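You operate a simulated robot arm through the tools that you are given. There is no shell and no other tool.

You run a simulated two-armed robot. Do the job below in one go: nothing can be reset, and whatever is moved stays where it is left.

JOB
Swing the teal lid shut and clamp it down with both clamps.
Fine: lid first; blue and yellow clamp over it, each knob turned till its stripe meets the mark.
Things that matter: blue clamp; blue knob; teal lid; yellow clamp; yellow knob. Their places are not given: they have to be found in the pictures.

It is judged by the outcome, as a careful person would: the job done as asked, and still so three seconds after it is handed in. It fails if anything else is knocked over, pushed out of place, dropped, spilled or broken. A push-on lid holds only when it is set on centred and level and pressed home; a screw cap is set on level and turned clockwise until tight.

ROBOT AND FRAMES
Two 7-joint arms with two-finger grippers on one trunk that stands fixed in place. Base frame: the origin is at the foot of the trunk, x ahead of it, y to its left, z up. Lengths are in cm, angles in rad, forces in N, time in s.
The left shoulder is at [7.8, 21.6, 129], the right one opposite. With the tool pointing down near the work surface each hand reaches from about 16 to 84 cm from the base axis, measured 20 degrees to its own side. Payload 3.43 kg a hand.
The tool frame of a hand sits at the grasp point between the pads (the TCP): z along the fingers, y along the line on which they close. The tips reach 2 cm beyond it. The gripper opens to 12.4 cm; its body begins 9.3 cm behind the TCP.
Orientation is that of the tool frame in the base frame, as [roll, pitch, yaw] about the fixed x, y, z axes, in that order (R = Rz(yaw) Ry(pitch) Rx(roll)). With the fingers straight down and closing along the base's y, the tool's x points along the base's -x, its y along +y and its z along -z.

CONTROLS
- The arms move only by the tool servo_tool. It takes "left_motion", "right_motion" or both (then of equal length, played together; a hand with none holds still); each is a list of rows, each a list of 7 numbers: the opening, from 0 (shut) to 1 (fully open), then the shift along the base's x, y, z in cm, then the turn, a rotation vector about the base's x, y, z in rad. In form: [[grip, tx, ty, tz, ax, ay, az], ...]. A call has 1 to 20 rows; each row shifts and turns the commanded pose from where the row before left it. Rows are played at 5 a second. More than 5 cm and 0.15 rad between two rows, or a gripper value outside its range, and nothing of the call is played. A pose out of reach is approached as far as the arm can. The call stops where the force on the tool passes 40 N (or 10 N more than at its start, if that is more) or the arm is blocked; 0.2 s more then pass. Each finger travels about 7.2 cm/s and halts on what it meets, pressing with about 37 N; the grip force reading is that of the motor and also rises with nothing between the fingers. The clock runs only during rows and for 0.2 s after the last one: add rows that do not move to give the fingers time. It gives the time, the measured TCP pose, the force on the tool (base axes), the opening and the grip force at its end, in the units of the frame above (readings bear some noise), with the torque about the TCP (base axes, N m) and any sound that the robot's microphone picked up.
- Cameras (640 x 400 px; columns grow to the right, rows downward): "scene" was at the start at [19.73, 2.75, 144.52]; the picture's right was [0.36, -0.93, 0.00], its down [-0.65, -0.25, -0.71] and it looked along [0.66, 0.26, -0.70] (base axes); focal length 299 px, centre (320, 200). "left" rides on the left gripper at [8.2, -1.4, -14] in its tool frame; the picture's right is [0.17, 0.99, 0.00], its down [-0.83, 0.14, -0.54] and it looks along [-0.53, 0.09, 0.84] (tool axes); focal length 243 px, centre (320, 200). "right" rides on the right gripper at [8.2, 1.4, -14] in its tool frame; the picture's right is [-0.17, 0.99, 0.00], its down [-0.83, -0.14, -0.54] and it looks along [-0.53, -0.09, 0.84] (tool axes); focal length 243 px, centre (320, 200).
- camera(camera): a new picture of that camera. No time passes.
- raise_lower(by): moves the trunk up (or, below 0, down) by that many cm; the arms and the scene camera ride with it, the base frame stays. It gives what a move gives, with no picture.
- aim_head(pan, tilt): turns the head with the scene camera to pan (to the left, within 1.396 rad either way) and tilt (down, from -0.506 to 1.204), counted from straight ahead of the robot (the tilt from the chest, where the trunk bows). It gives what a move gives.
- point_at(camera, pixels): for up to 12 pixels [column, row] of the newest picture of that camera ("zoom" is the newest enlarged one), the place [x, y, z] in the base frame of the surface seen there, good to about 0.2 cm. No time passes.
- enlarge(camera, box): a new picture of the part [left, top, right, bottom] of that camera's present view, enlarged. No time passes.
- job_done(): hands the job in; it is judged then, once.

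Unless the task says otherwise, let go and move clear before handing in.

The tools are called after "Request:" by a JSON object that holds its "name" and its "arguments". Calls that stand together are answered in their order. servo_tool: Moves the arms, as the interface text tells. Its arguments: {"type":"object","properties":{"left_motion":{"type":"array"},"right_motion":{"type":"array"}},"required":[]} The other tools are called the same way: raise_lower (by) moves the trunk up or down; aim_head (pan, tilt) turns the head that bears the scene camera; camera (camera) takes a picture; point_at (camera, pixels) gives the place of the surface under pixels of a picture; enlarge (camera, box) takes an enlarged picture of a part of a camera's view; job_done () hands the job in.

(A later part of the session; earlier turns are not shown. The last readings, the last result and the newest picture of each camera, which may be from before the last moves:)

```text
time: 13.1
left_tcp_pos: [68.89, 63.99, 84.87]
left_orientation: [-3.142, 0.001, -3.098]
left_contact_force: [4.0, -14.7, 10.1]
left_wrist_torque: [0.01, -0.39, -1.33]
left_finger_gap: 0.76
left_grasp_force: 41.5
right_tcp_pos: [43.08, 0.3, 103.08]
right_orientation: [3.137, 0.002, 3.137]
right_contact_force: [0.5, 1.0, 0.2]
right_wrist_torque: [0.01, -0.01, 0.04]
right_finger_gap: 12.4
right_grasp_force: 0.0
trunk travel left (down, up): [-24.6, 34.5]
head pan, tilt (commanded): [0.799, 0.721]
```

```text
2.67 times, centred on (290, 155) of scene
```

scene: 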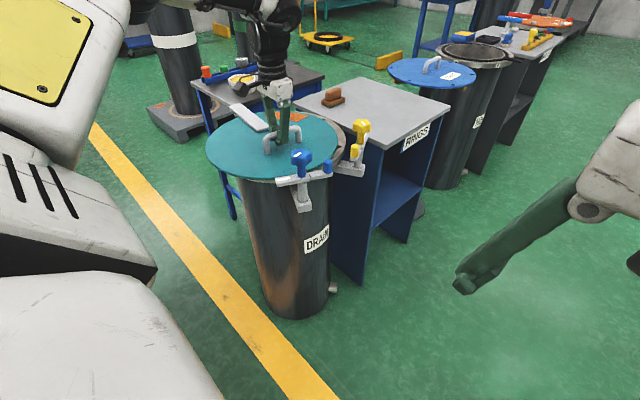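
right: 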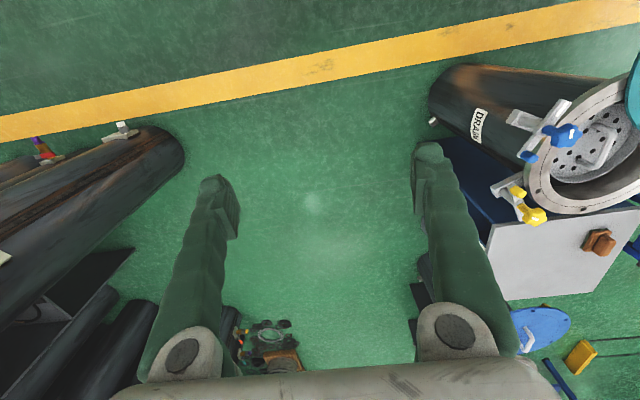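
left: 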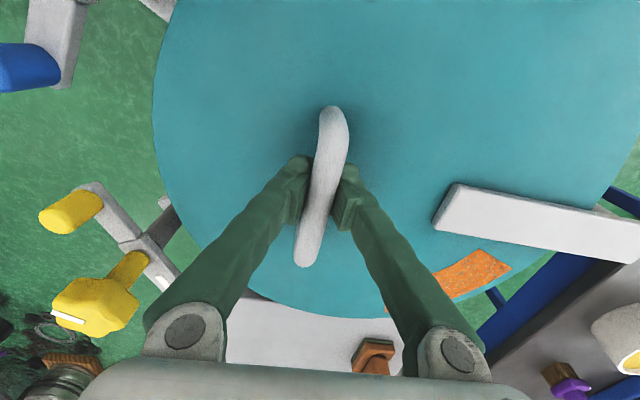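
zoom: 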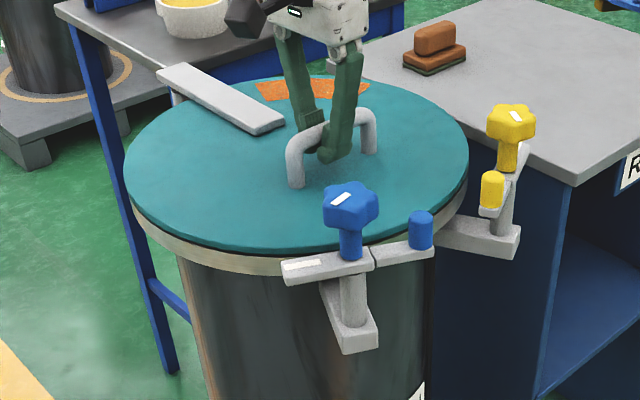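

The lid now looks very nearly coincident with the rim. I'll measure lid edge points to determine its centre relative to the drum (70, 70).

Request:
{"name": "point_at", "arguments": {"camera": "zoom", "pixels": [[128, 165], [138, 200], [175, 229], [235, 246], [280, 250], [320, 243], [430, 210], [462, 178], [466, 150], [450, 125], [400, 93], [150, 130]]}}

Request:
{"name": "point_at", "arguments": {"camera": "zoom", "pixels": [[138, 225], [160, 243], [220, 265], [455, 205], [466, 190], [130, 205], [270, 272], [190, 75], [160, 70], [250, 127], [283, 120], [185, 100]]}}

Request:
{"name": "point_at", "arguments": {"camera": "left", "pixels": [[155, 100], [165, 170], [190, 230], [240, 290], [310, 313], [370, 316], [500, 280], [560, 250], [155, 60], [600, 205], [440, 215], [460, 190]]}}

```text
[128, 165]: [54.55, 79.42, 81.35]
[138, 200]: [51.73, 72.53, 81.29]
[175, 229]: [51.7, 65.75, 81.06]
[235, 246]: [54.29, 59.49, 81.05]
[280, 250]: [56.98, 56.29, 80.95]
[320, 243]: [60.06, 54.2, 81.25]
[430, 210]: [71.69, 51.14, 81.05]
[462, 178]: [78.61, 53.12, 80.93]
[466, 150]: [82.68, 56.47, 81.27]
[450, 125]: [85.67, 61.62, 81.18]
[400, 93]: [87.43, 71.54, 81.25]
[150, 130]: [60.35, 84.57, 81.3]
```

```text
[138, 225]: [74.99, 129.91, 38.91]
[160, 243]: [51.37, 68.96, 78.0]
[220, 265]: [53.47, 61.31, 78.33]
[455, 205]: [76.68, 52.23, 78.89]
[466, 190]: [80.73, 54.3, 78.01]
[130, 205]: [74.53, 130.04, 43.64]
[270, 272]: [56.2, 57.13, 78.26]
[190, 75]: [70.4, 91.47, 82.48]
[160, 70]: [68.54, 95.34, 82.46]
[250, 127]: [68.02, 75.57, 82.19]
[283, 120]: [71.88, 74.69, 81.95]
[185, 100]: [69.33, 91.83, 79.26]
```

```text
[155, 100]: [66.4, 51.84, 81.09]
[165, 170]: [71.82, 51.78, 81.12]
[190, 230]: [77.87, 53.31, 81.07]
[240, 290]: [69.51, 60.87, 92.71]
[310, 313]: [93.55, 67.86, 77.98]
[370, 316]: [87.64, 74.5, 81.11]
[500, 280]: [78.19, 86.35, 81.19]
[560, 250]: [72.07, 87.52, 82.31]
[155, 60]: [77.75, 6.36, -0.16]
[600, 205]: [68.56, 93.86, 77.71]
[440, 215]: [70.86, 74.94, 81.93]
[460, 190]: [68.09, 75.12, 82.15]
```

Lid edge points lie within about 0.3 cm of a circle around (70, 70), so it's nearly fully shut. I'll nudge slightly further to feel for the stop.

Request:
{"name": "servo_tool", "arguments": {"left_motion": [[0, 0.3, -0.1, 0, 0, 0, 0.01], [0, 0.3, -0.05, 0, 0, 0, 0.01], [0, 0, 0, 0, 0, 0, 0]]}}

Request:
{"name": "enlarge", "arguments": {"camera": "scene", "box": [190, 80, 390, 230]}}

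```text
time: 13.9
left_tcp_pos: [69.05, 63.96, 84.91]
left_orientation: [-3.141, -0.005, -3.072]
left_contact_force: [-30.8, -17.8, -1.3]
left_wrist_torque: [0.11, 0.22, -1.29]
left_finger_gap: 0.78
left_grasp_force: 41.6
right_tcp_pos: [42.98, 0.46, 103.15]
right_orientation: [3.139, 0.004, 3.138]
right_contact_force: [0.4, 0.6, 0.1]
right_wrist_torque: [-0.01, -0.02, -0.01]
right_finger_gap: 12.38
right_grasp_force: 0.0
trunk travel left (down, up): [-24.6, 34.5]
head pan, tilt (commanded): [0.799, 0.721]
```

```text
2.67 times, centred on (290, 155) of scene
```

zoom: 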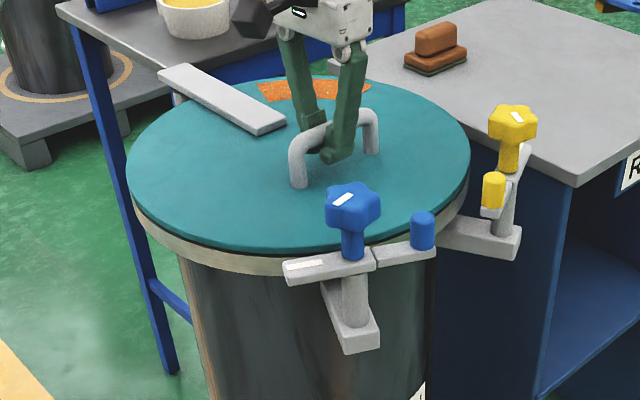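

The force jumped to −31 N along x with almost no further motion: the lid is against its closed stop. I'll relax the push a bit, then open the gripper and rise.

Request:
{"name": "servo_tool", "arguments": {"left_motion": [[0, -0.35, 0.0, 0, 0, 0, -0.01], [0, 0, 0, 0, 0, 0, 0], [0.5, 0, 0, 0, 0, 0, 0], [0.5, 0, 0, 0, 0, 0, 0], [0.5, 0, 0, 0, 0, 0, 0], [0.5, 0, 0, 0, 0, 0, 0]]}}

Request:
{"name": "camera", "arguments": {"camera": "left"}}

Request:
{"name": "enlarge", "arguments": {"camera": "scene", "box": [190, 80, 390, 230]}}

```text
time: 15.3
left_tcp_pos: [69.09, 64.16, 85.02]
left_orientation: [-3.141, -0.001, -3.088]
left_contact_force: [-0.7, 0.1, -0.5]
left_wrist_torque: [-0.03, -0.03, 0.03]
left_finger_gap: 6.21
left_grasp_force: 0.0
right_tcp_pos: [43.23, 0.7, 103.05]
right_orientation: [3.139, 0.003, 3.138]
right_contact_force: [0.2, 0.2, -0.3]
right_wrist_torque: [0.0, 0.01, -0.01]
right_finger_gap: 12.39
right_grasp_force: 0.2
trunk travel left (down, up): [-24.6, 34.5]
head pan, tilt (commanded): [0.799, 0.721]
```

```text
taken
```

left: 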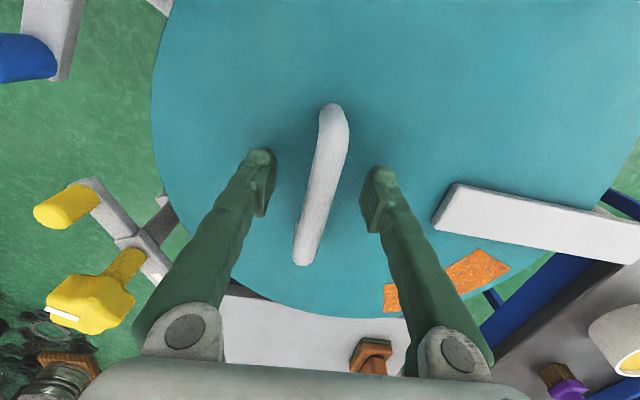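

```text
2.67 times, centred on (290, 155) of scene
```

zoom: 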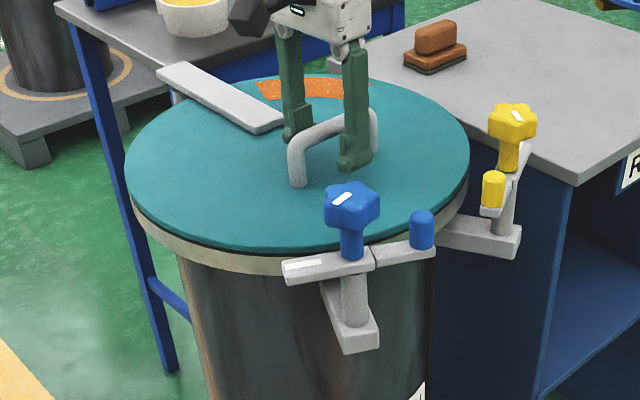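

The lid is shut and the handle is free of the fingers. I'll rise straight up, then back off to look down at both clamps.

Request:
{"name": "servo_tool", "arguments": {"left_motion": [[0.5, 0, 0, 4.8, 0, 0, 0], [0.5, 0, 0, 4.8, 0, 0, 0], [0.5, 0, 0, 4.8, 0, 0, -0.05], [0.5, -2, -3, 3, 0, 0, 0], [0.5, -3, -4, 1.5, 0, 0, 0], [0.5, -3, -4, 0, 0, 0, 0], [0.5, -3, -4, 0, 0, 0, 0], [0.5, -1, -2, 0, 0, 0, 0], [0.5, 0, 0, 0, 0, 0, 0]]}}

Request:
{"name": "camera", "arguments": {"camera": "left"}}

Request:
{"name": "camera", "arguments": {"camera": "scene"}}

```text
refused: row 5 steps farther than a row can; nothing moved
```

```text
taken
```

left: 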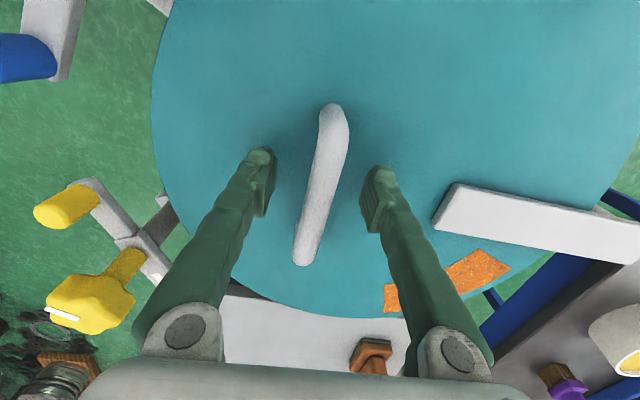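

```text
taken
```

scene: 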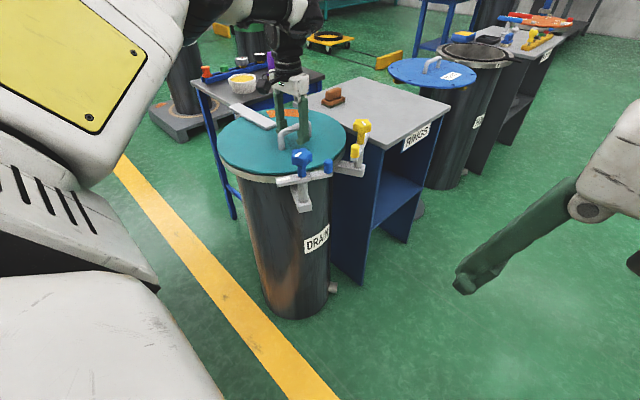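

One row was too long, so nothing moved; I'll repeat with shorter rows.

Request:
{"name": "servo_tool", "arguments": {"left_motion": [[0.5, 0, 0, 4.5, 0, 0, 0], [0.5, 0, 0, 4.5, 0, 0, 0], [0.5, 0, 0, 4.5, 0, 0, -0.05], [0.5, -2, -3, 3, 0, 0, 0], [0.5, -2.5, -3.5, 2, 0, 0, 0], [0.5, -2.5, -3.5, 0, 0, 0, 0], [0.5, -2.5, -3.5, 0, 0, 0, 0], [0.5, -2.5, -3.5, 0, 0, 0, 0], [0.5, 0, 0, 0, 0, 0, 0]]}}

Request:
{"name": "camera", "arguments": {"camera": "left"}}

Request:
{"name": "camera", "arguments": {"camera": "scene"}}

```text
time: 17.3
left_tcp_pos: [53.8, 46.19, 102.23]
left_orientation: [3.141, -0.001, -3.137]
left_contact_force: [-0.2, 1.1, -0.7]
left_wrist_torque: [0.0, 0.02, -0.01]
left_finger_gap: 6.2
left_grasp_force: 0.1
left hand out of reach, approached as far as the arm can: row 1, 2, 3
right_tcp_pos: [43.37, 0.64, 103.11]
right_orientation: [3.139, 0.003, 3.139]
right_contact_force: [0.7, 1.0, -0.7]
right_wrist_torque: [-0.03, 0.04, -0.03]
right_finger_gap: 12.4
right_grasp_force: 0.0
trunk travel left (down, up): [-24.6, 34.5]
head pan, tilt (commanded): [0.799, 0.721]
```

```text
taken
```

left: 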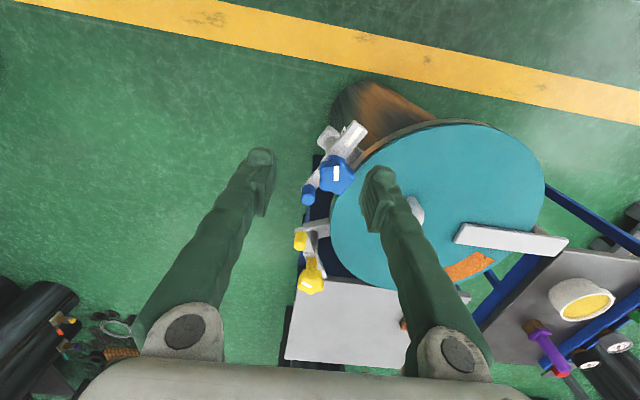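

```text
taken
```

scene: 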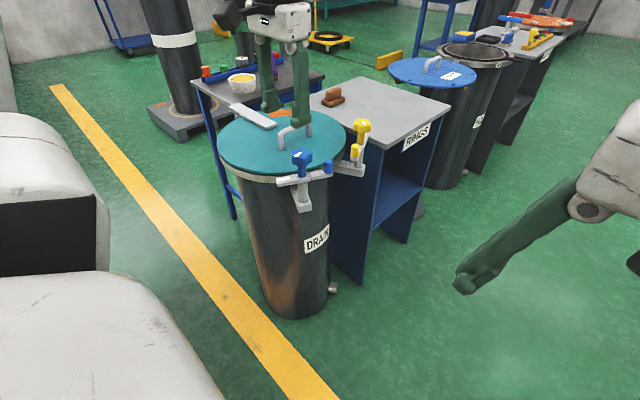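

I have a clear view of both clamps at left picture (335,170) and (310,270). Zooming in to read the stripe and mark angles.

Request:
{"name": "enlarge", "arguments": {"camera": "left", "box": [290, 115, 370, 215]}}

Request:
{"name": "enlarge", "arguments": {"camera": "left", "box": [285, 215, 345, 300]}}

Request:
{"name": "enlarge", "arguments": {"camera": "scene", "box": [265, 110, 385, 215]}}

```text
4.00 times, centred on (330, 165) of left
```

zoom: 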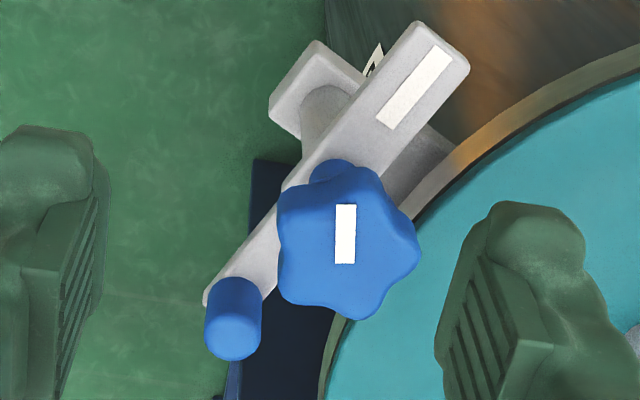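

```text
4.71 times, centred on (315, 258) of left
```

zoom: 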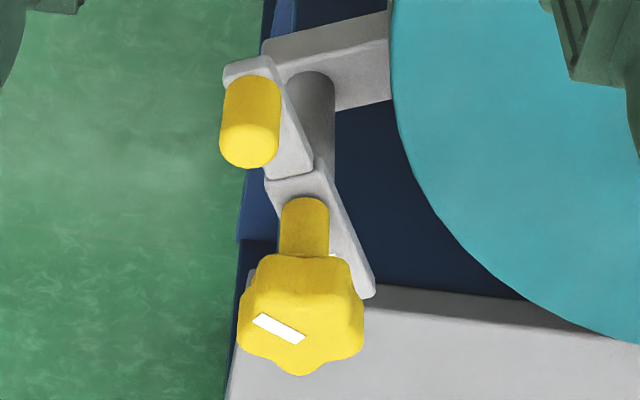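

```text
3.81 times, centred on (325, 162) of scene
```

zoom: 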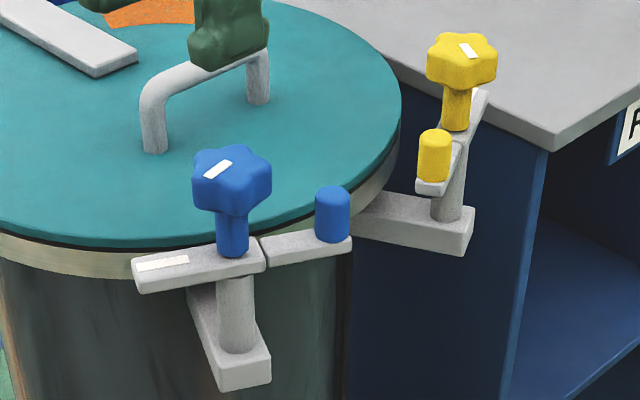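

Request:
{"name": "enlarge", "arguments": {"camera": "left", "box": [305, 140, 365, 200]}}

Request:
{"name": "enlarge", "arguments": {"camera": "left", "box": [285, 240, 345, 300]}}

```text
6.67 times, centred on (335, 170) of left
```

zoom: 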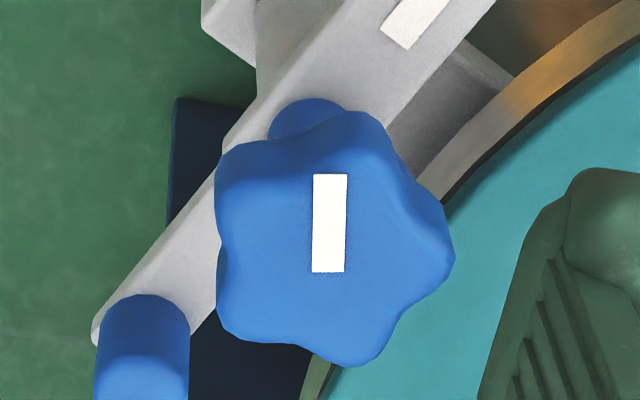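

```text
6.67 times, centred on (315, 270) of left
```

zoom: 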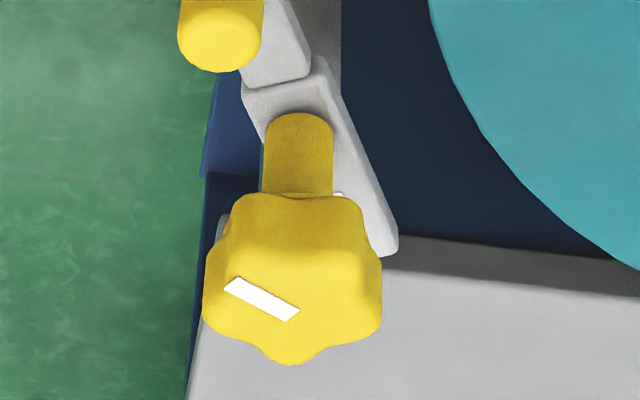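

I need to know which end of each stripe is the outer (pointer) end. Enlarging the knobs from the scene camera as well.

Request:
{"name": "enlarge", "arguments": {"camera": "scene", "box": [280, 140, 330, 180]}}

Request:
{"name": "enlarge", "arguments": {"camera": "scene", "box": [340, 110, 385, 150]}}

Request:
{"name": "point_at", "arguments": {"camera": "zoom", "pixels": [[320, 200], [300, 150], [350, 150], [250, 180], [380, 200], [400, 160], [330, 230], [280, 240], [360, 250], [240, 220], [330, 120], [420, 220]]}}

```text
10.00 times, centred on (305, 160) of scene
```

zoom: 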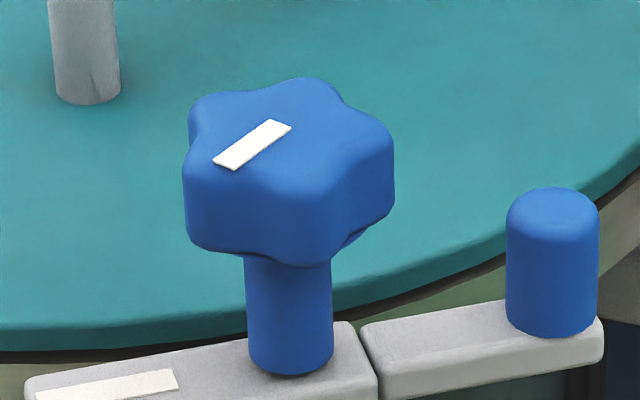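

```text
10.00 times, centred on (362, 130) of scene
```

zoom: 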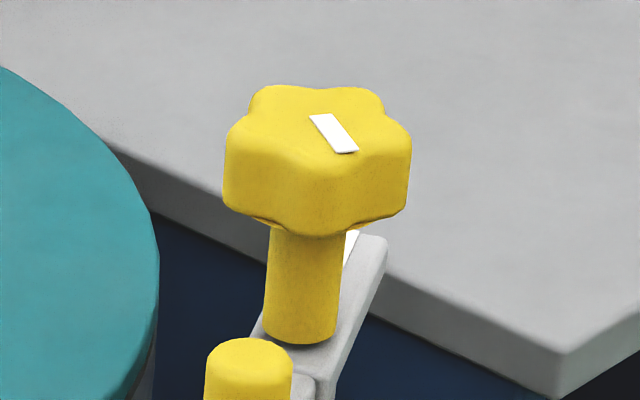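

```text
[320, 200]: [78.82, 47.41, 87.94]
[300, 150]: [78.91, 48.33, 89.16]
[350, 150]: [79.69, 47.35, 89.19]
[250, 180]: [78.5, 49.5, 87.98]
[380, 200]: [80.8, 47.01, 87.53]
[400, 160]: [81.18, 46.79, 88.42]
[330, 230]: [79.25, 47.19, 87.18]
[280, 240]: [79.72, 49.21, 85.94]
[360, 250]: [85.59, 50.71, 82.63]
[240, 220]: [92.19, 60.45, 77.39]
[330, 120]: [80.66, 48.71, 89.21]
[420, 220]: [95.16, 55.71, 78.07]
```

Stripes run from knob centre outwards: blue points to about 190°, yellow to about 250°; both would be ~130° counter-clockwise of the marks once the bars are swung over the lid. First, I'll pin down the blue and yellow pegs.

Request:
{"name": "point_at", "arguments": {"camera": "left", "pixels": [[308, 198], [304, 198], [312, 198], [308, 203], [308, 190], [300, 240], [297, 243], [303, 243], [300, 248], [300, 234], [335, 172], [311, 280]]}}

Request:
{"name": "enlarge", "arguments": {"camera": "left", "box": [285, 170, 345, 210]}}

```text
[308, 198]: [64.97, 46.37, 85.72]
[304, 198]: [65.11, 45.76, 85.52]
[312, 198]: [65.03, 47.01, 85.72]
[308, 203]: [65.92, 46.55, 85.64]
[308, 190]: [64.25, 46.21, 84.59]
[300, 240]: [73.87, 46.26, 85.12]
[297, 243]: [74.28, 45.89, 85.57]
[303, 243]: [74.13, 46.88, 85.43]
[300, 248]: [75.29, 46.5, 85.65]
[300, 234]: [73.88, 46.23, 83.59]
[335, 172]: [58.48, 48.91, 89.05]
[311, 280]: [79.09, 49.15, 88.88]
```

```text
10.00 times, centred on (315, 190) of left
```

zoom: 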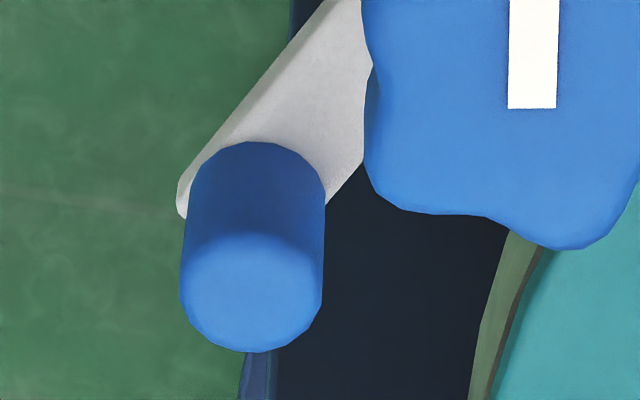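

Blue peg axis is about (65.1, 46.4), top z 85.7; blue post axis about (59.4, 49.1). I'll bring the left hand over the blue peg with the fingers closing roughly along its swing direction.

Request:
{"name": "servo_tool", "arguments": {"left_motion": [[0.5, 1.9, 0.03, -1.2, 0, 0, -0.131], [0.5, 1.9, 0.03, -1.2, 0, 0, -0.131], [0.5, 1.9, 0.03, -1.2, 0, 0, -0.131], [0.5, 1.9, 0.03, -1.2, 0, 0, -0.131], [0.5, 1.9, 0.03, -1.2, 0, 0, -0.131], [0.5, 1.8, 0.03, -1.2, 0, 0, -0.131], [0.5, 0, 0, 0, 0, 0, 0]]}}

Request:
{"name": "camera", "arguments": {"camera": "left"}}

Request:
{"name": "enlarge", "arguments": {"camera": "scene", "box": [230, 70, 410, 220]}}

```text
time: 18.9
left_tcp_pos: [64.92, 46.44, 95.0]
left_orientation: [3.141, -0.001, 2.36]
left_contact_force: [-0.3, -0.3, 0.7]
left_wrist_torque: [0.01, 0.0, 0.02]
left_finger_gap: 6.18
left_grasp_force: 0.0
right_tcp_pos: [43.14, 0.68, 103.05]
right_orientation: [3.14, 0.003, 3.139]
right_contact_force: [0.4, 0.5, -0.3]
right_wrist_torque: [-0.01, -0.03, 0.04]
right_finger_gap: 12.4
right_grasp_force: 0.0
trunk travel left (down, up): [-24.6, 34.5]
head pan, tilt (commanded): [0.799, 0.721]
```

```text
taken
```

left: 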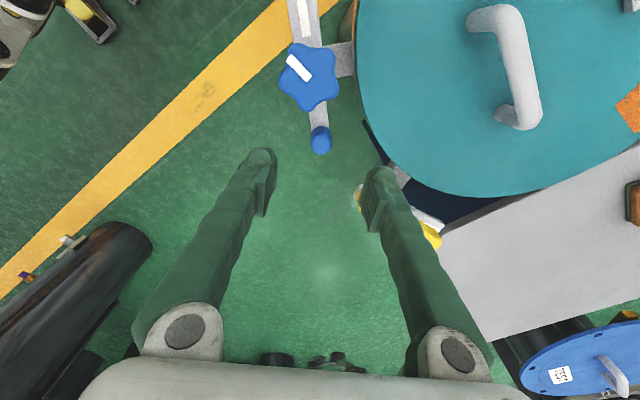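

```text
2.67 times, centred on (320, 145) of scene
```

zoom: 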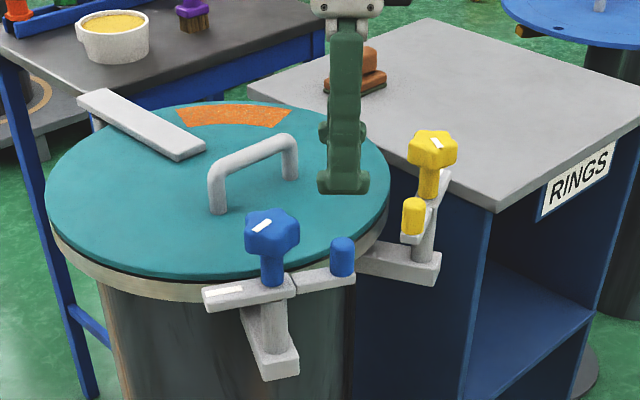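

The blue peg (left picture (320,140)) lies between the fingers. I'll take precise readings from this view before descending.

Request:
{"name": "enlarge", "arguments": {"camera": "left", "box": [270, 30, 360, 160]}}

Request:
{"name": "point_at", "arguments": {"camera": "left", "pixels": [[321, 145], [317, 147], [325, 147], [321, 152], [288, 57], [308, 78], [309, 48], [282, 92], [336, 92], [313, 107], [285, 65], [335, 68]]}}

```text
3.08 times, centred on (315, 95) of left
```

zoom: 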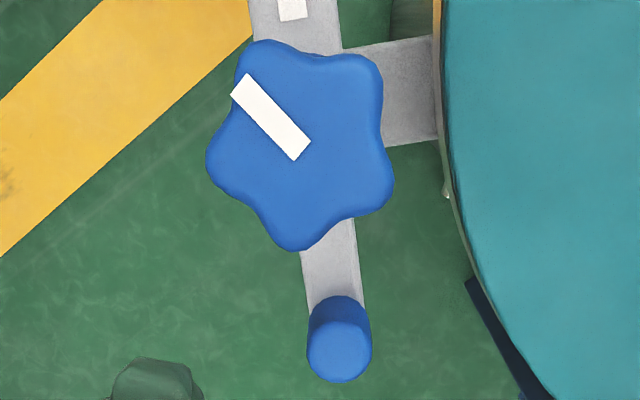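

```text
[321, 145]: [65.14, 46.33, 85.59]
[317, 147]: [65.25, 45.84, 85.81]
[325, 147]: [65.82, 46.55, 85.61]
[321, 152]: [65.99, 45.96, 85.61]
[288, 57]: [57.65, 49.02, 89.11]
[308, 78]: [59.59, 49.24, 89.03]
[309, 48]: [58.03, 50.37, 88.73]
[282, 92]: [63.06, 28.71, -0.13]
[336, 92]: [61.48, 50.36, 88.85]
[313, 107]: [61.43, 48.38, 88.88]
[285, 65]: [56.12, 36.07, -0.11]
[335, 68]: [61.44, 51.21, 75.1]
```

Peg centre ≈(65.3, 46.2); blue stripe points to ≈187°. Descending around the peg and closing on it.

Request:
{"name": "servo_tool", "arguments": {"left_motion": [[0.5, 0.2, -0.1, -3.5, 0, 0, 0], [0.5, 0.1, -0.1, -3.5, 0, 0, 0], [0.5, 0, 0, -2.9, 0, 0, 0], [0.5, 0, 0, 0, 0, 0, 0], [0.1, 0, 0, 0, 0, 0, 0], [0.1, 0, 0, 0, 0, 0, 0], [0.1, 0, 0, 0, 0, 0, 0]]}}

Request:
{"name": "camera", "arguments": {"camera": "left"}}

Request:
{"name": "enlarge", "arguments": {"camera": "scene", "box": [230, 70, 410, 220]}}

```text
time: 20.5
left_tcp_pos: [65.35, 46.09, 85.06]
left_orientation: [-3.141, 0.001, 2.36]
left_contact_force: [0.6, -1.4, -1.2]
left_wrist_torque: [-0.17, -0.14, 0.08]
left_finger_gap: 2.06
left_grasp_force: 44.7
right_tcp_pos: [43.26, 0.58, 103.04]
right_orientation: [3.139, 0.003, 3.139]
right_contact_force: [-0.6, -0.2, 0.2]
right_wrist_torque: [0.02, 0.01, 0.02]
right_finger_gap: 12.41
right_grasp_force: 0.0
trunk travel left (down, up): [-24.6, 34.5]
head pan, tilt (commanded): [0.799, 0.721]
```

```text
taken
```

left: 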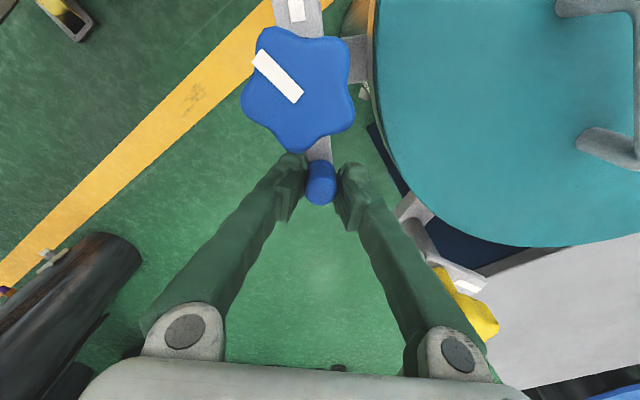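

```text
2.67 times, centred on (320, 145) of scene
```

zoom: 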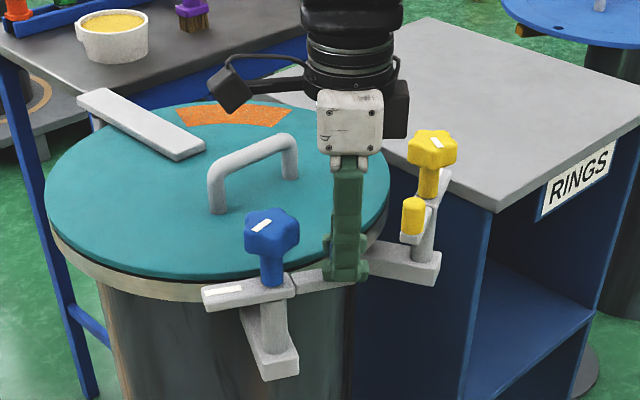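

The peg is held (gap 2.06 cm). I'll swing the blue bar clockwise around (59.5, 49.1), first three 10° steps.

Request:
{"name": "servo_tool", "arguments": {"left_motion": [[0.1, -0.609, -0.968, 0, 0, 0, -0.09], [0.1, -0.77, -0.85, 0, 0, 0, -0.09], [0.1, -0.906, -0.703, 0, 0, 0, -0.09], [0.1, 0, 0, 0, 0, 0, 0]]}}

Request:
{"name": "camera", "arguments": {"camera": "left"}}

Request:
{"name": "enlarge", "arguments": {"camera": "scene", "box": [230, 70, 410, 220]}}

```text
time: 21.5
left_tcp_pos: [63.19, 43.65, 85.05]
left_orientation: [-3.141, 0.0, 2.089]
left_contact_force: [7.0, 1.4, 1.9]
left_wrist_torque: [0.06, -0.09, -0.4]
left_finger_gap: 2.08
left_grasp_force: 44.8
right_tcp_pos: [43.28, 0.55, 102.9]
right_orientation: [3.14, 0.001, 3.138]
right_contact_force: [-0.5, -0.6, -0.5]
right_wrist_torque: [0.02, -0.02, -0.01]
right_finger_gap: 12.41
right_grasp_force: 0.0
trunk travel left (down, up): [-24.6, 34.5]
head pan, tilt (commanded): [0.799, 0.721]
```

```text
taken
```

left: 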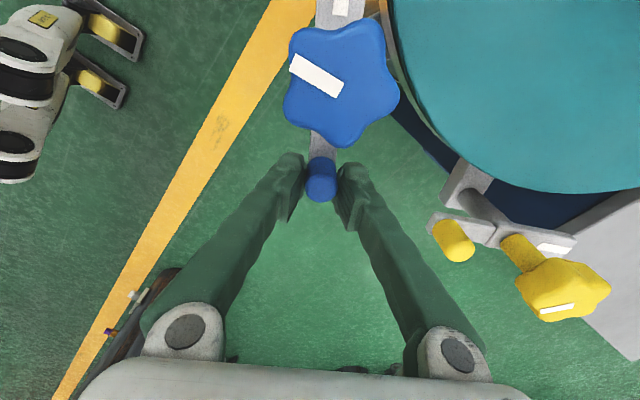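

```text
2.67 times, centred on (320, 145) of scene
```

zoom: 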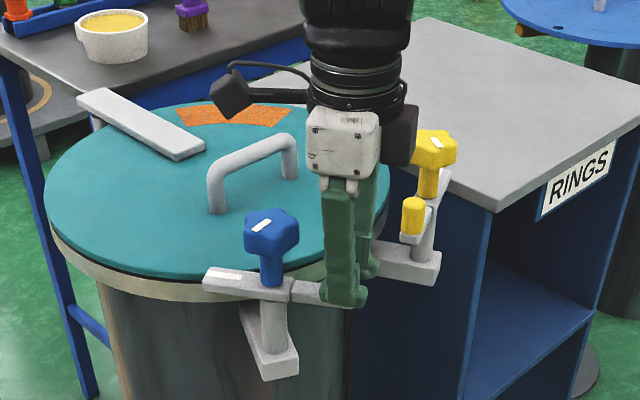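

The bar follows with low force; the knob's stripe stays put as predicted. Continuing the swing.

Request:
{"name": "servo_tool", "arguments": {"left_motion": [[0.1, -1.015, -0.535, 0, 0, 0, -0.09], [0.1, -1.092, -0.35, 0, 0, 0, -0.09], [0.1, -1.137, -0.156, 0, 0, 0, -0.09], [0.1, -1.146, 0.044, 0, 0, 0, -0.09], [0.1, 0, 0, 0, 0, 0, 0]]}}

Request:
{"name": "camera", "arguments": {"camera": "left"}}

Request:
{"name": "enlarge", "arguments": {"camera": "scene", "box": [230, 70, 410, 220]}}

```text
time: 22.7
left_tcp_pos: [58.6, 42.43, 85.07]
left_orientation: [-3.139, 0.002, 1.731]
left_contact_force: [3.2, -3.3, -3.1]
left_wrist_torque: [-0.18, -0.07, -0.23]
left_finger_gap: 2.04
left_grasp_force: 44.9
right_tcp_pos: [43.28, 0.41, 102.96]
right_orientation: [3.14, 0.002, 3.139]
right_contact_force: [0.0, 0.7, -0.2]
right_wrist_torque: [-0.01, -0.02, 0.01]
right_finger_gap: 12.38
right_grasp_force: 0.0
trunk travel left (down, up): [-24.6, 34.5]
head pan, tilt (commanded): [0.799, 0.721]
```

```text
taken
```

left: 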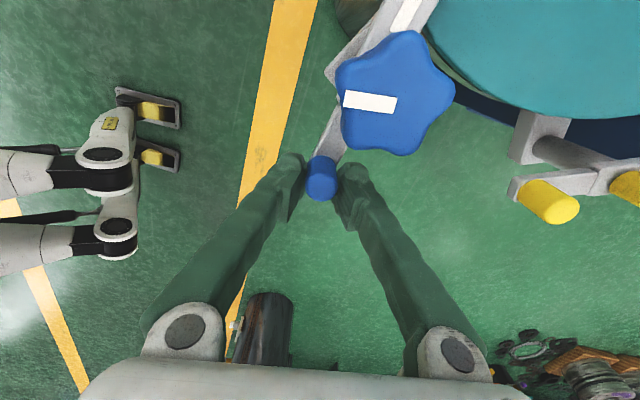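

```text
2.67 times, centred on (320, 145) of scene
```

zoom: 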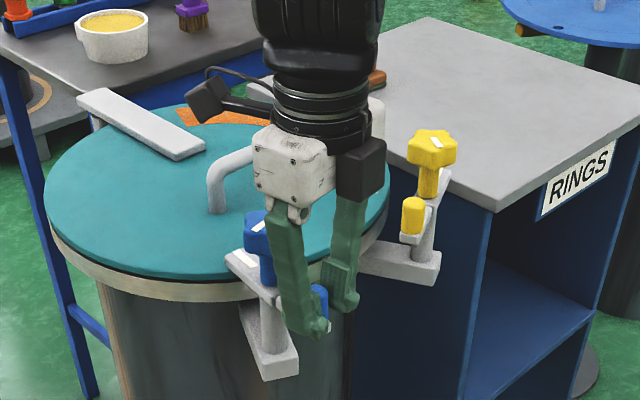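

The bar's marked end is now over the lid edge. Continuing to the full swing with smaller checks for a stop.

Request:
{"name": "servo_tool", "arguments": {"left_motion": [[0.1, -1.121, 0.242, 0, 0, 0, -0.09], [0.1, -0.75, 0.29, 0, 0, 0, -0.06], [0.1, 0, 0, 0, 0, 0, 0]]}}

Request:
{"name": "camera", "arguments": {"camera": "left"}}

Request:
{"name": "enlarge", "arguments": {"camera": "scene", "box": [230, 70, 410, 220]}}

```text
time: 23.5
left_tcp_pos: [56.76, 43.01, 84.99]
left_orientation: [-3.136, -0.001, 1.578]
left_contact_force: [-1.8, -6.8, -7.0]
left_wrist_torque: [-0.12, 0.07, -0.09]
left_finger_gap: 2.05
left_grasp_force: 44.6
right_tcp_pos: [43.39, 0.53, 102.95]
right_orientation: [3.14, 0.001, 3.139]
right_contact_force: [0.0, 0.1, -0.3]
right_wrist_torque: [0.03, 0.02, -0.01]
right_finger_gap: 12.42
right_grasp_force: 0.1
trunk travel left (down, up): [-24.6, 34.5]
head pan, tilt (commanded): [0.799, 0.721]
```

```text
taken
```

left: 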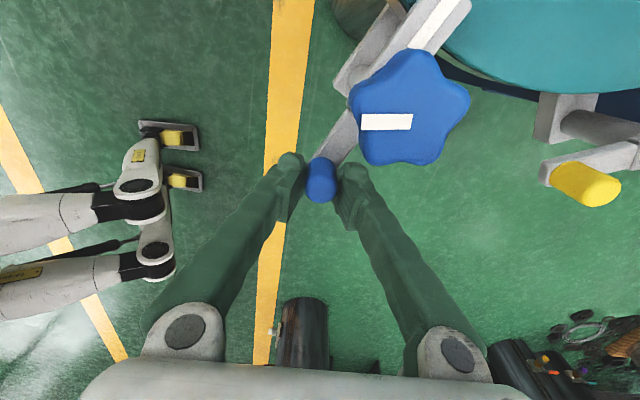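

```text
2.67 times, centred on (320, 145) of scene
```

zoom: 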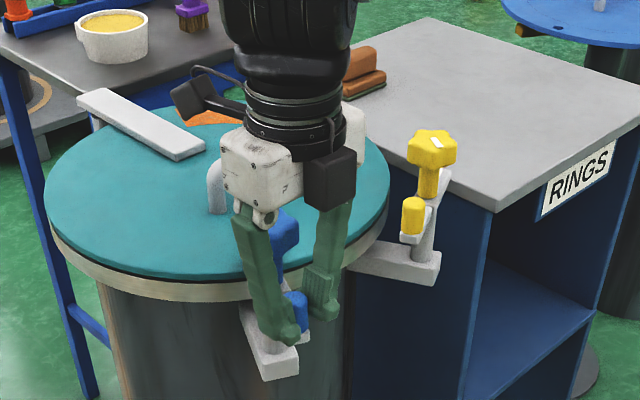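

No stop felt yet (bar at about 66°). I'll go on in 3° steps, watching the tangential force.

Request:
{"name": "servo_tool", "arguments": {"left_motion": [[0.1, -0.32, 0.15, 0, 0, 0, -0.03], [0.1, -0.31, 0.17, 0, 0, 0, -0.03], [0.1, 0, 0, 0, 0, 0, 0]]}}

Request:
{"name": "camera", "arguments": {"camera": "left"}}

```text
time: 24.3
left_tcp_pos: [56.53, 43.27, 85.11]
left_orientation: [3.141, 0.002, 1.52]
left_contact_force: [12.6, -12.9, -10.1]
left_wrist_torque: [-0.24, -0.25, -0.05]
left_finger_gap: 2.05
left_grasp_force: 44.5
right_tcp_pos: [43.46, 0.47, 103.05]
right_orientation: [3.141, 0.002, 3.137]
right_contact_force: [-0.3, 1.4, -0.2]
right_wrist_torque: [0.02, -0.01, 0.01]
right_finger_gap: 12.39
right_grasp_force: 0.1
trunk travel left (down, up): [-24.6, 34.5]
head pan, tilt (commanded): [0.799, 0.721]
```

```text
taken
```

left: 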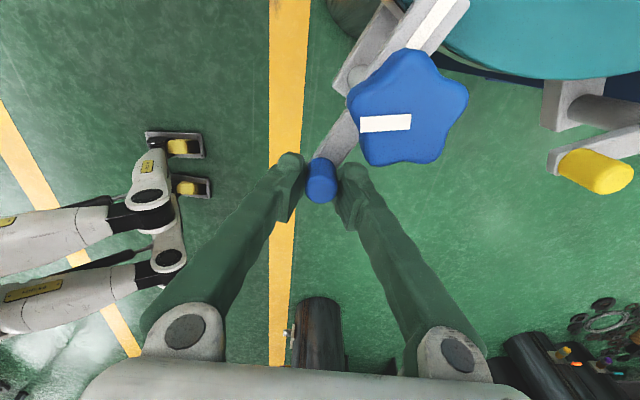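

Tangential resistance of ~17 N at bar angle ≈63°: the blue bar is at its stop, pointing at the drum centre. Relaxing, releasing and lifting.

Request:
{"name": "servo_tool", "arguments": {"left_motion": [[0.1, 0.22, -0.1, 0, 0, 0, 0], [0.45, 0, 0, 0, 0, 0, 0], [0.45, 0, 0, 0, 0, 0, 0], [0.45, 0, 0, 0, 0, 0, 0], [0.45, 0, 0, 4, 0, 0, 0], [0.45, 0, 0, 4, 0, 0, 0], [0.45, 0, 0, 4, 0, 0, 0], [0.45, 0, 0, 0, 0, 0, 0]]}}

Request:
{"name": "camera", "arguments": {"camera": "left"}}

Request:
{"name": "enlarge", "arguments": {"camera": "scene", "box": [230, 70, 410, 220]}}

```text
time: 26.1
left_tcp_pos: [56.46, 43.58, 96.98]
left_orientation: [3.14, 0.001, 1.52]
left_contact_force: [0.2, 0.2, 0.4]
left_wrist_torque: [-0.04, -0.01, 0.02]
left_finger_gap: 5.59
left_grasp_force: 0.0
right_tcp_pos: [43.35, 0.57, 102.94]
right_orientation: [3.14, 0.002, 3.138]
right_contact_force: [0.1, 0.6, 0.6]
right_wrist_torque: [-0.01, 0.03, 0.07]
right_finger_gap: 12.39
right_grasp_force: 0.1
trunk travel left (down, up): [-24.6, 34.5]
head pan, tilt (commanded): [0.799, 0.721]
```

```text
taken
```

left: 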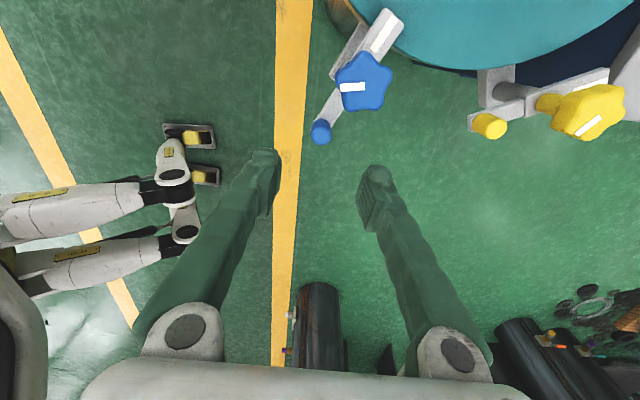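

```text
2.67 times, centred on (320, 145) of scene
```

zoom: 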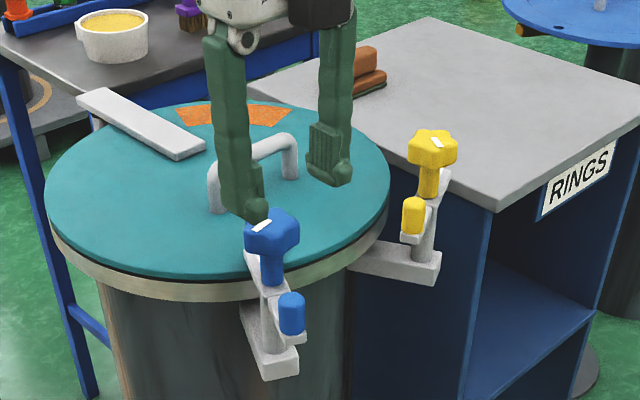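

The blue bar now points over the lid. Next is the blue knob; I'll measure its centre, stripe and mark from this view.

Request:
{"name": "enlarge", "arguments": {"camera": "left", "box": [300, 0, 420, 150]}}

Request:
{"name": "point_at", "arguments": {"camera": "zoom", "pixels": [[300, 235], [360, 232], [330, 233], [380, 170], [440, 215], [415, 285], [320, 290], [300, 190], [430, 100], [455, 60], [480, 30], [225, 350]]}}

```text
2.67 times, centred on (360, 75) of left
```

zoom: 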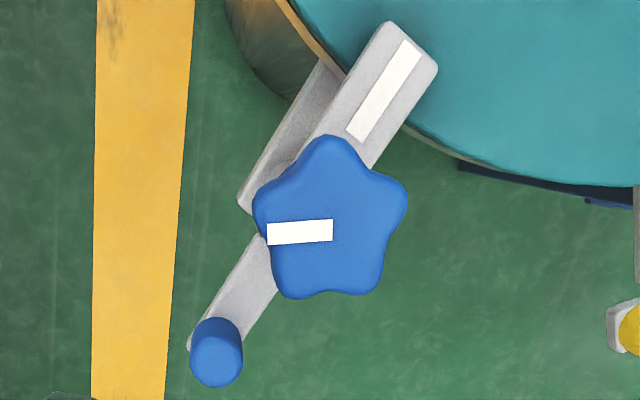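

```text
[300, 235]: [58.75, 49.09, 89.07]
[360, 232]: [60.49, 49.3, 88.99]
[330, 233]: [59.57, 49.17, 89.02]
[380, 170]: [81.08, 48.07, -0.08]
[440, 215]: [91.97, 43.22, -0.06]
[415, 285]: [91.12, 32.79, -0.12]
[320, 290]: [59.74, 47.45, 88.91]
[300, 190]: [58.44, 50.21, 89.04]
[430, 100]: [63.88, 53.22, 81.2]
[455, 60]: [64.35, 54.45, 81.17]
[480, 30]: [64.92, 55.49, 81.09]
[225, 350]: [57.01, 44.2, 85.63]
```

The star knob has lobes at about 18°+72k with the stripe at ≈186°; the mark is at ≈63°, so ≈123° clockwise is needed. I'll turn the hand to start with fingers closing along 126° and place it above the knob.

Request:
{"name": "servo_tool", "arguments": {"left_motion": [[0.55, 0.195, 0.35, 0.2, 0, 0, 0.1406], [0.55, 0.195, 0.35, 0.2, 0, 0, 0.1406], [0.55, 0.195, 0.35, 0.2, 0, 0, 0.1406], [0.55, 0.195, 0.35, 0.2, 0, 0, 0.1406], [0.55, 0.195, 0.35, 0.2, 0, 0, 0.1406], [0.55, 0.195, 0.35, 0.2, 0, 0, 0.1406], [0.55, 0.195, 0.35, 0.2, 0, 0, 0.1406], [0.55, 0.195, 0.35, 0.2, 0, 0, 0.1406], [0.55, 0.195, 0.35, 0.1, 0, 0, 0.1406], [0.55, 0.195, 0.35, 0.1, 0, 0, 0.1406], [0.55, 0.195, 0.35, 0.1, 0, 0, 0.1406], [0.55, 0.195, 0.35, 0.1, 0, 0, 0.1406], [0.55, 0.195, 0.35, 0, 0, 0, 0.1406], [0.55, 0.195, 0.35, 0, 0, 0, 0.1406], [0.55, 0.195, 0.35, 0, 0, 0, 0.1406], [0.55, 0.195, 0.35, 0, 0, 0, 0.1406], [0.55, 0, 0, 0, 0, 0, 0]]}}

Request:
{"name": "camera", "arguments": {"camera": "left"}}

Request:
{"name": "enlarge", "arguments": {"camera": "scene", "box": [230, 70, 410, 220]}}

```text
time: 29.7
left_tcp_pos: [59.69, 48.83, 99.07]
left_orientation: [3.141, 0.001, -2.509]
left_contact_force: [0.1, -0.5, 0.0]
left_wrist_torque: [-0.02, -0.02, 0.0]
left_finger_gap: 6.83
left_grasp_force: 0.1
right_tcp_pos: [43.33, 0.6, 103.02]
right_orientation: [3.141, 0.003, 3.138]
right_contact_force: [0.1, 0.4, -0.7]
right_wrist_torque: [0.0, -0.03, -0.01]
right_finger_gap: 12.37
right_grasp_force: 0.0
trunk travel left (down, up): [-24.6, 34.5]
head pan, tilt (commanded): [0.799, 0.721]
```

```text
taken
```

left: 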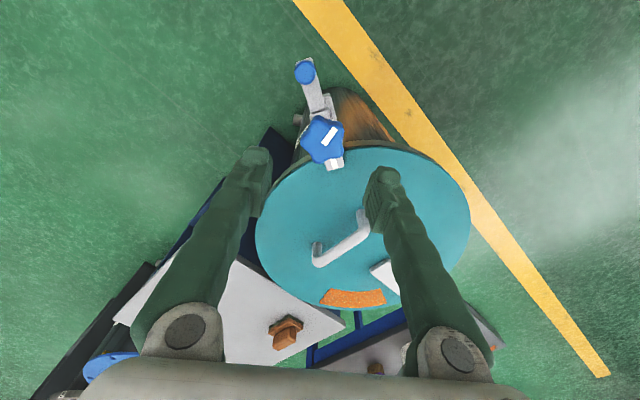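

```text
2.67 times, centred on (320, 145) of scene
```

zoom: 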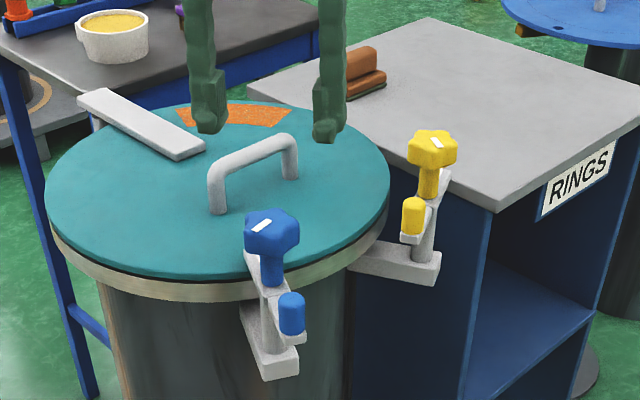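

The hand is above the knob at yaw as planned. Quick check of the knob centre from this view.

Request:
{"name": "enlarge", "arguments": {"camera": "left", "box": [285, 100, 365, 180]}}

Request:
{"name": "point_at", "arguments": {"camera": "zoom", "pixels": [[340, 215], [320, 180], [280, 240], [375, 240], [330, 290], [260, 290], [400, 160], [240, 190], [390, 290], [350, 120], [310, 160], [400, 320]]}}

```text
5.00 times, centred on (325, 140) of left
```

zoom: 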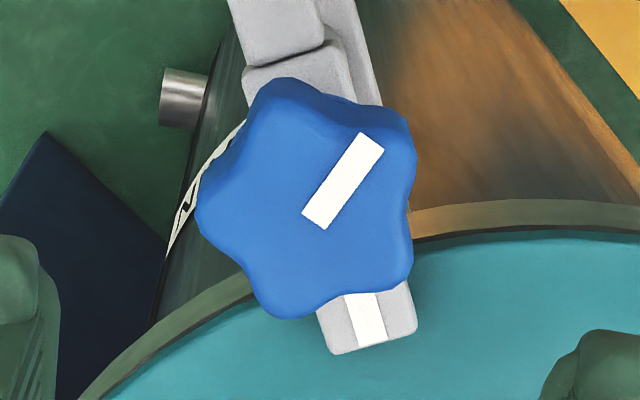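

```text
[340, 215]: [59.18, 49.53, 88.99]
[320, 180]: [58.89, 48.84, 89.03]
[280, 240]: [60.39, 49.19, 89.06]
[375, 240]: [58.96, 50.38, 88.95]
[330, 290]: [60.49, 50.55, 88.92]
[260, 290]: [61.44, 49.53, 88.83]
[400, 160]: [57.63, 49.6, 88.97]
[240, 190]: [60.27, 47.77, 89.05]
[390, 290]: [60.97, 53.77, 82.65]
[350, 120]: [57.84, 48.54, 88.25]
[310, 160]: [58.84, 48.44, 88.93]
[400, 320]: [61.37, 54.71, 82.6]
```

Knob centre ≈(59.45, 49.15). Descending to z=88 (tips at 86, above the peg top) and gripping the knob.

Request:
{"name": "servo_tool", "arguments": {"left_motion": [[0.55, -0.12, 0.15, -3.7, 0, 0, 0], [0.55, -0.12, 0.15, -3.7, 0, 0, 0], [0.55, 0, 0, -3.6, 0, 0, 0], [0.55, 0, 0, 0, 0, 0, 0]]}}

Request:
{"name": "camera", "arguments": {"camera": "left"}}

Request:
{"name": "enlarge", "arguments": {"camera": "scene", "box": [230, 70, 410, 220]}}

```text
time: 30.7
left_tcp_pos: [59.34, 49.23, 88.0]
left_orientation: [-3.14, 0.003, -2.511]
left_contact_force: [-0.2, 0.7, 1.3]
left_wrist_torque: [0.02, -0.01, 0.0]
left_finger_gap: 6.83
left_grasp_force: 0.2
right_tcp_pos: [43.24, 0.53, 103.09]
right_orientation: [3.139, 0.002, 3.139]
right_contact_force: [-0.6, 0.4, 0.8]
right_wrist_torque: [0.0, -0.02, -0.01]
right_finger_gap: 12.41
right_grasp_force: 0.0
trunk travel left (down, up): [-24.6, 34.5]
head pan, tilt (commanded): [0.799, 0.721]
```

```text
taken
```

left: 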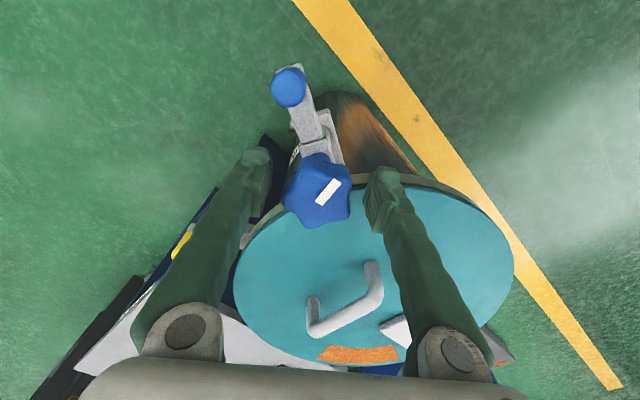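

```text
2.67 times, centred on (320, 145) of scene
```

zoom: 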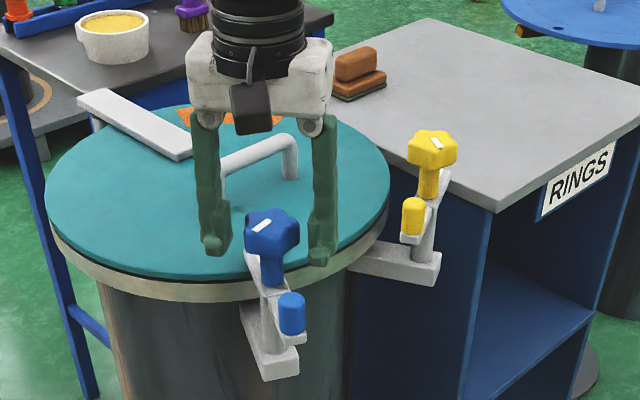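

The fingers straddle the blue knob on both sides. Closing.

Request:
{"name": "servo_tool", "arguments": {"left_motion": [[0.2, 0, 0, 0, 0, 0, 0], [0.2, 0, 0, 0, 0, 0, 0], [0.2, 0, 0, 0, 0, 0, 0]]}}

Request:
{"name": "camera", "arguments": {"camera": "left"}}

```text
time: 31.5
left_tcp_pos: [59.28, 49.26, 87.94]
left_orientation: [-3.141, 0.001, -2.513]
left_contact_force: [2.4, -5.1, -4.2]
left_wrist_torque: [-0.05, -0.19, -0.01]
left_finger_gap: 4.44
left_grasp_force: 44.5
right_tcp_pos: [43.45, 0.48, 103.05]
right_orientation: [3.141, 0.003, 3.14]
right_contact_force: [-0.1, -0.5, 0.1]
right_wrist_torque: [0.0, -0.01, -0.01]
right_finger_gap: 12.36
right_grasp_force: 0.0
trunk travel left (down, up): [-24.6, 34.5]
head pan, tilt (commanded): [0.799, 0.721]
```

```text
taken
```

left: 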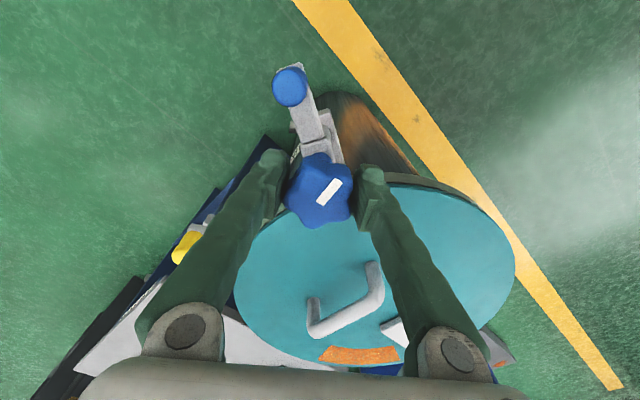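

Knob gripped (gap 4.44 cm). Turning clockwise, first ~17° to check the response.

Request:
{"name": "servo_tool", "arguments": {"left_motion": [[0.2, 0, 0, 0, 0, 0, -0.1], [0.2, 0, 0, 0, 0, 0, -0.1], [0.2, 0, 0, 0, 0, 0, -0.1], [0.2, 0, 0, 0, 0, 0, 0]]}}

Request:
{"name": "camera", "arguments": {"camera": "left"}}

```text
time: 32.5
left_tcp_pos: [59.43, 49.27, 87.96]
left_orientation: [3.141, -0.002, -2.812]
left_contact_force: [-0.5, 4.4, -5.9]
left_wrist_torque: [0.28, -0.02, 0.0]
left_finger_gap: 4.4
left_grasp_force: 45.2
right_tcp_pos: [43.27, 0.76, 102.93]
right_orientation: [3.14, 0.001, 3.138]
right_contact_force: [-0.1, 0.1, -0.1]
right_wrist_torque: [0.02, 0.0, -0.01]
right_finger_gap: 12.41
right_grasp_force: 0.0
trunk travel left (down, up): [-24.6, 34.5]
head pan, tilt (commanded): [0.799, 0.721]
```

```text
taken
```

left: 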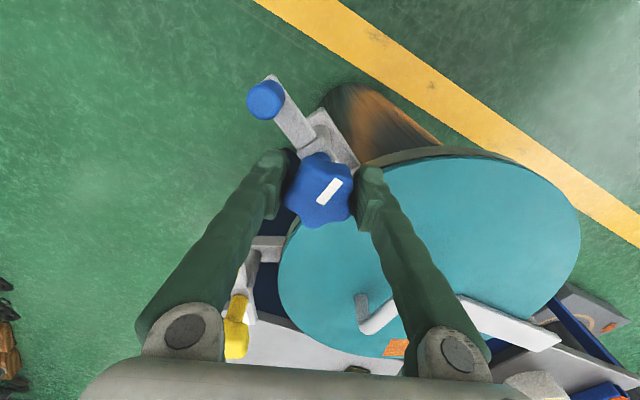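

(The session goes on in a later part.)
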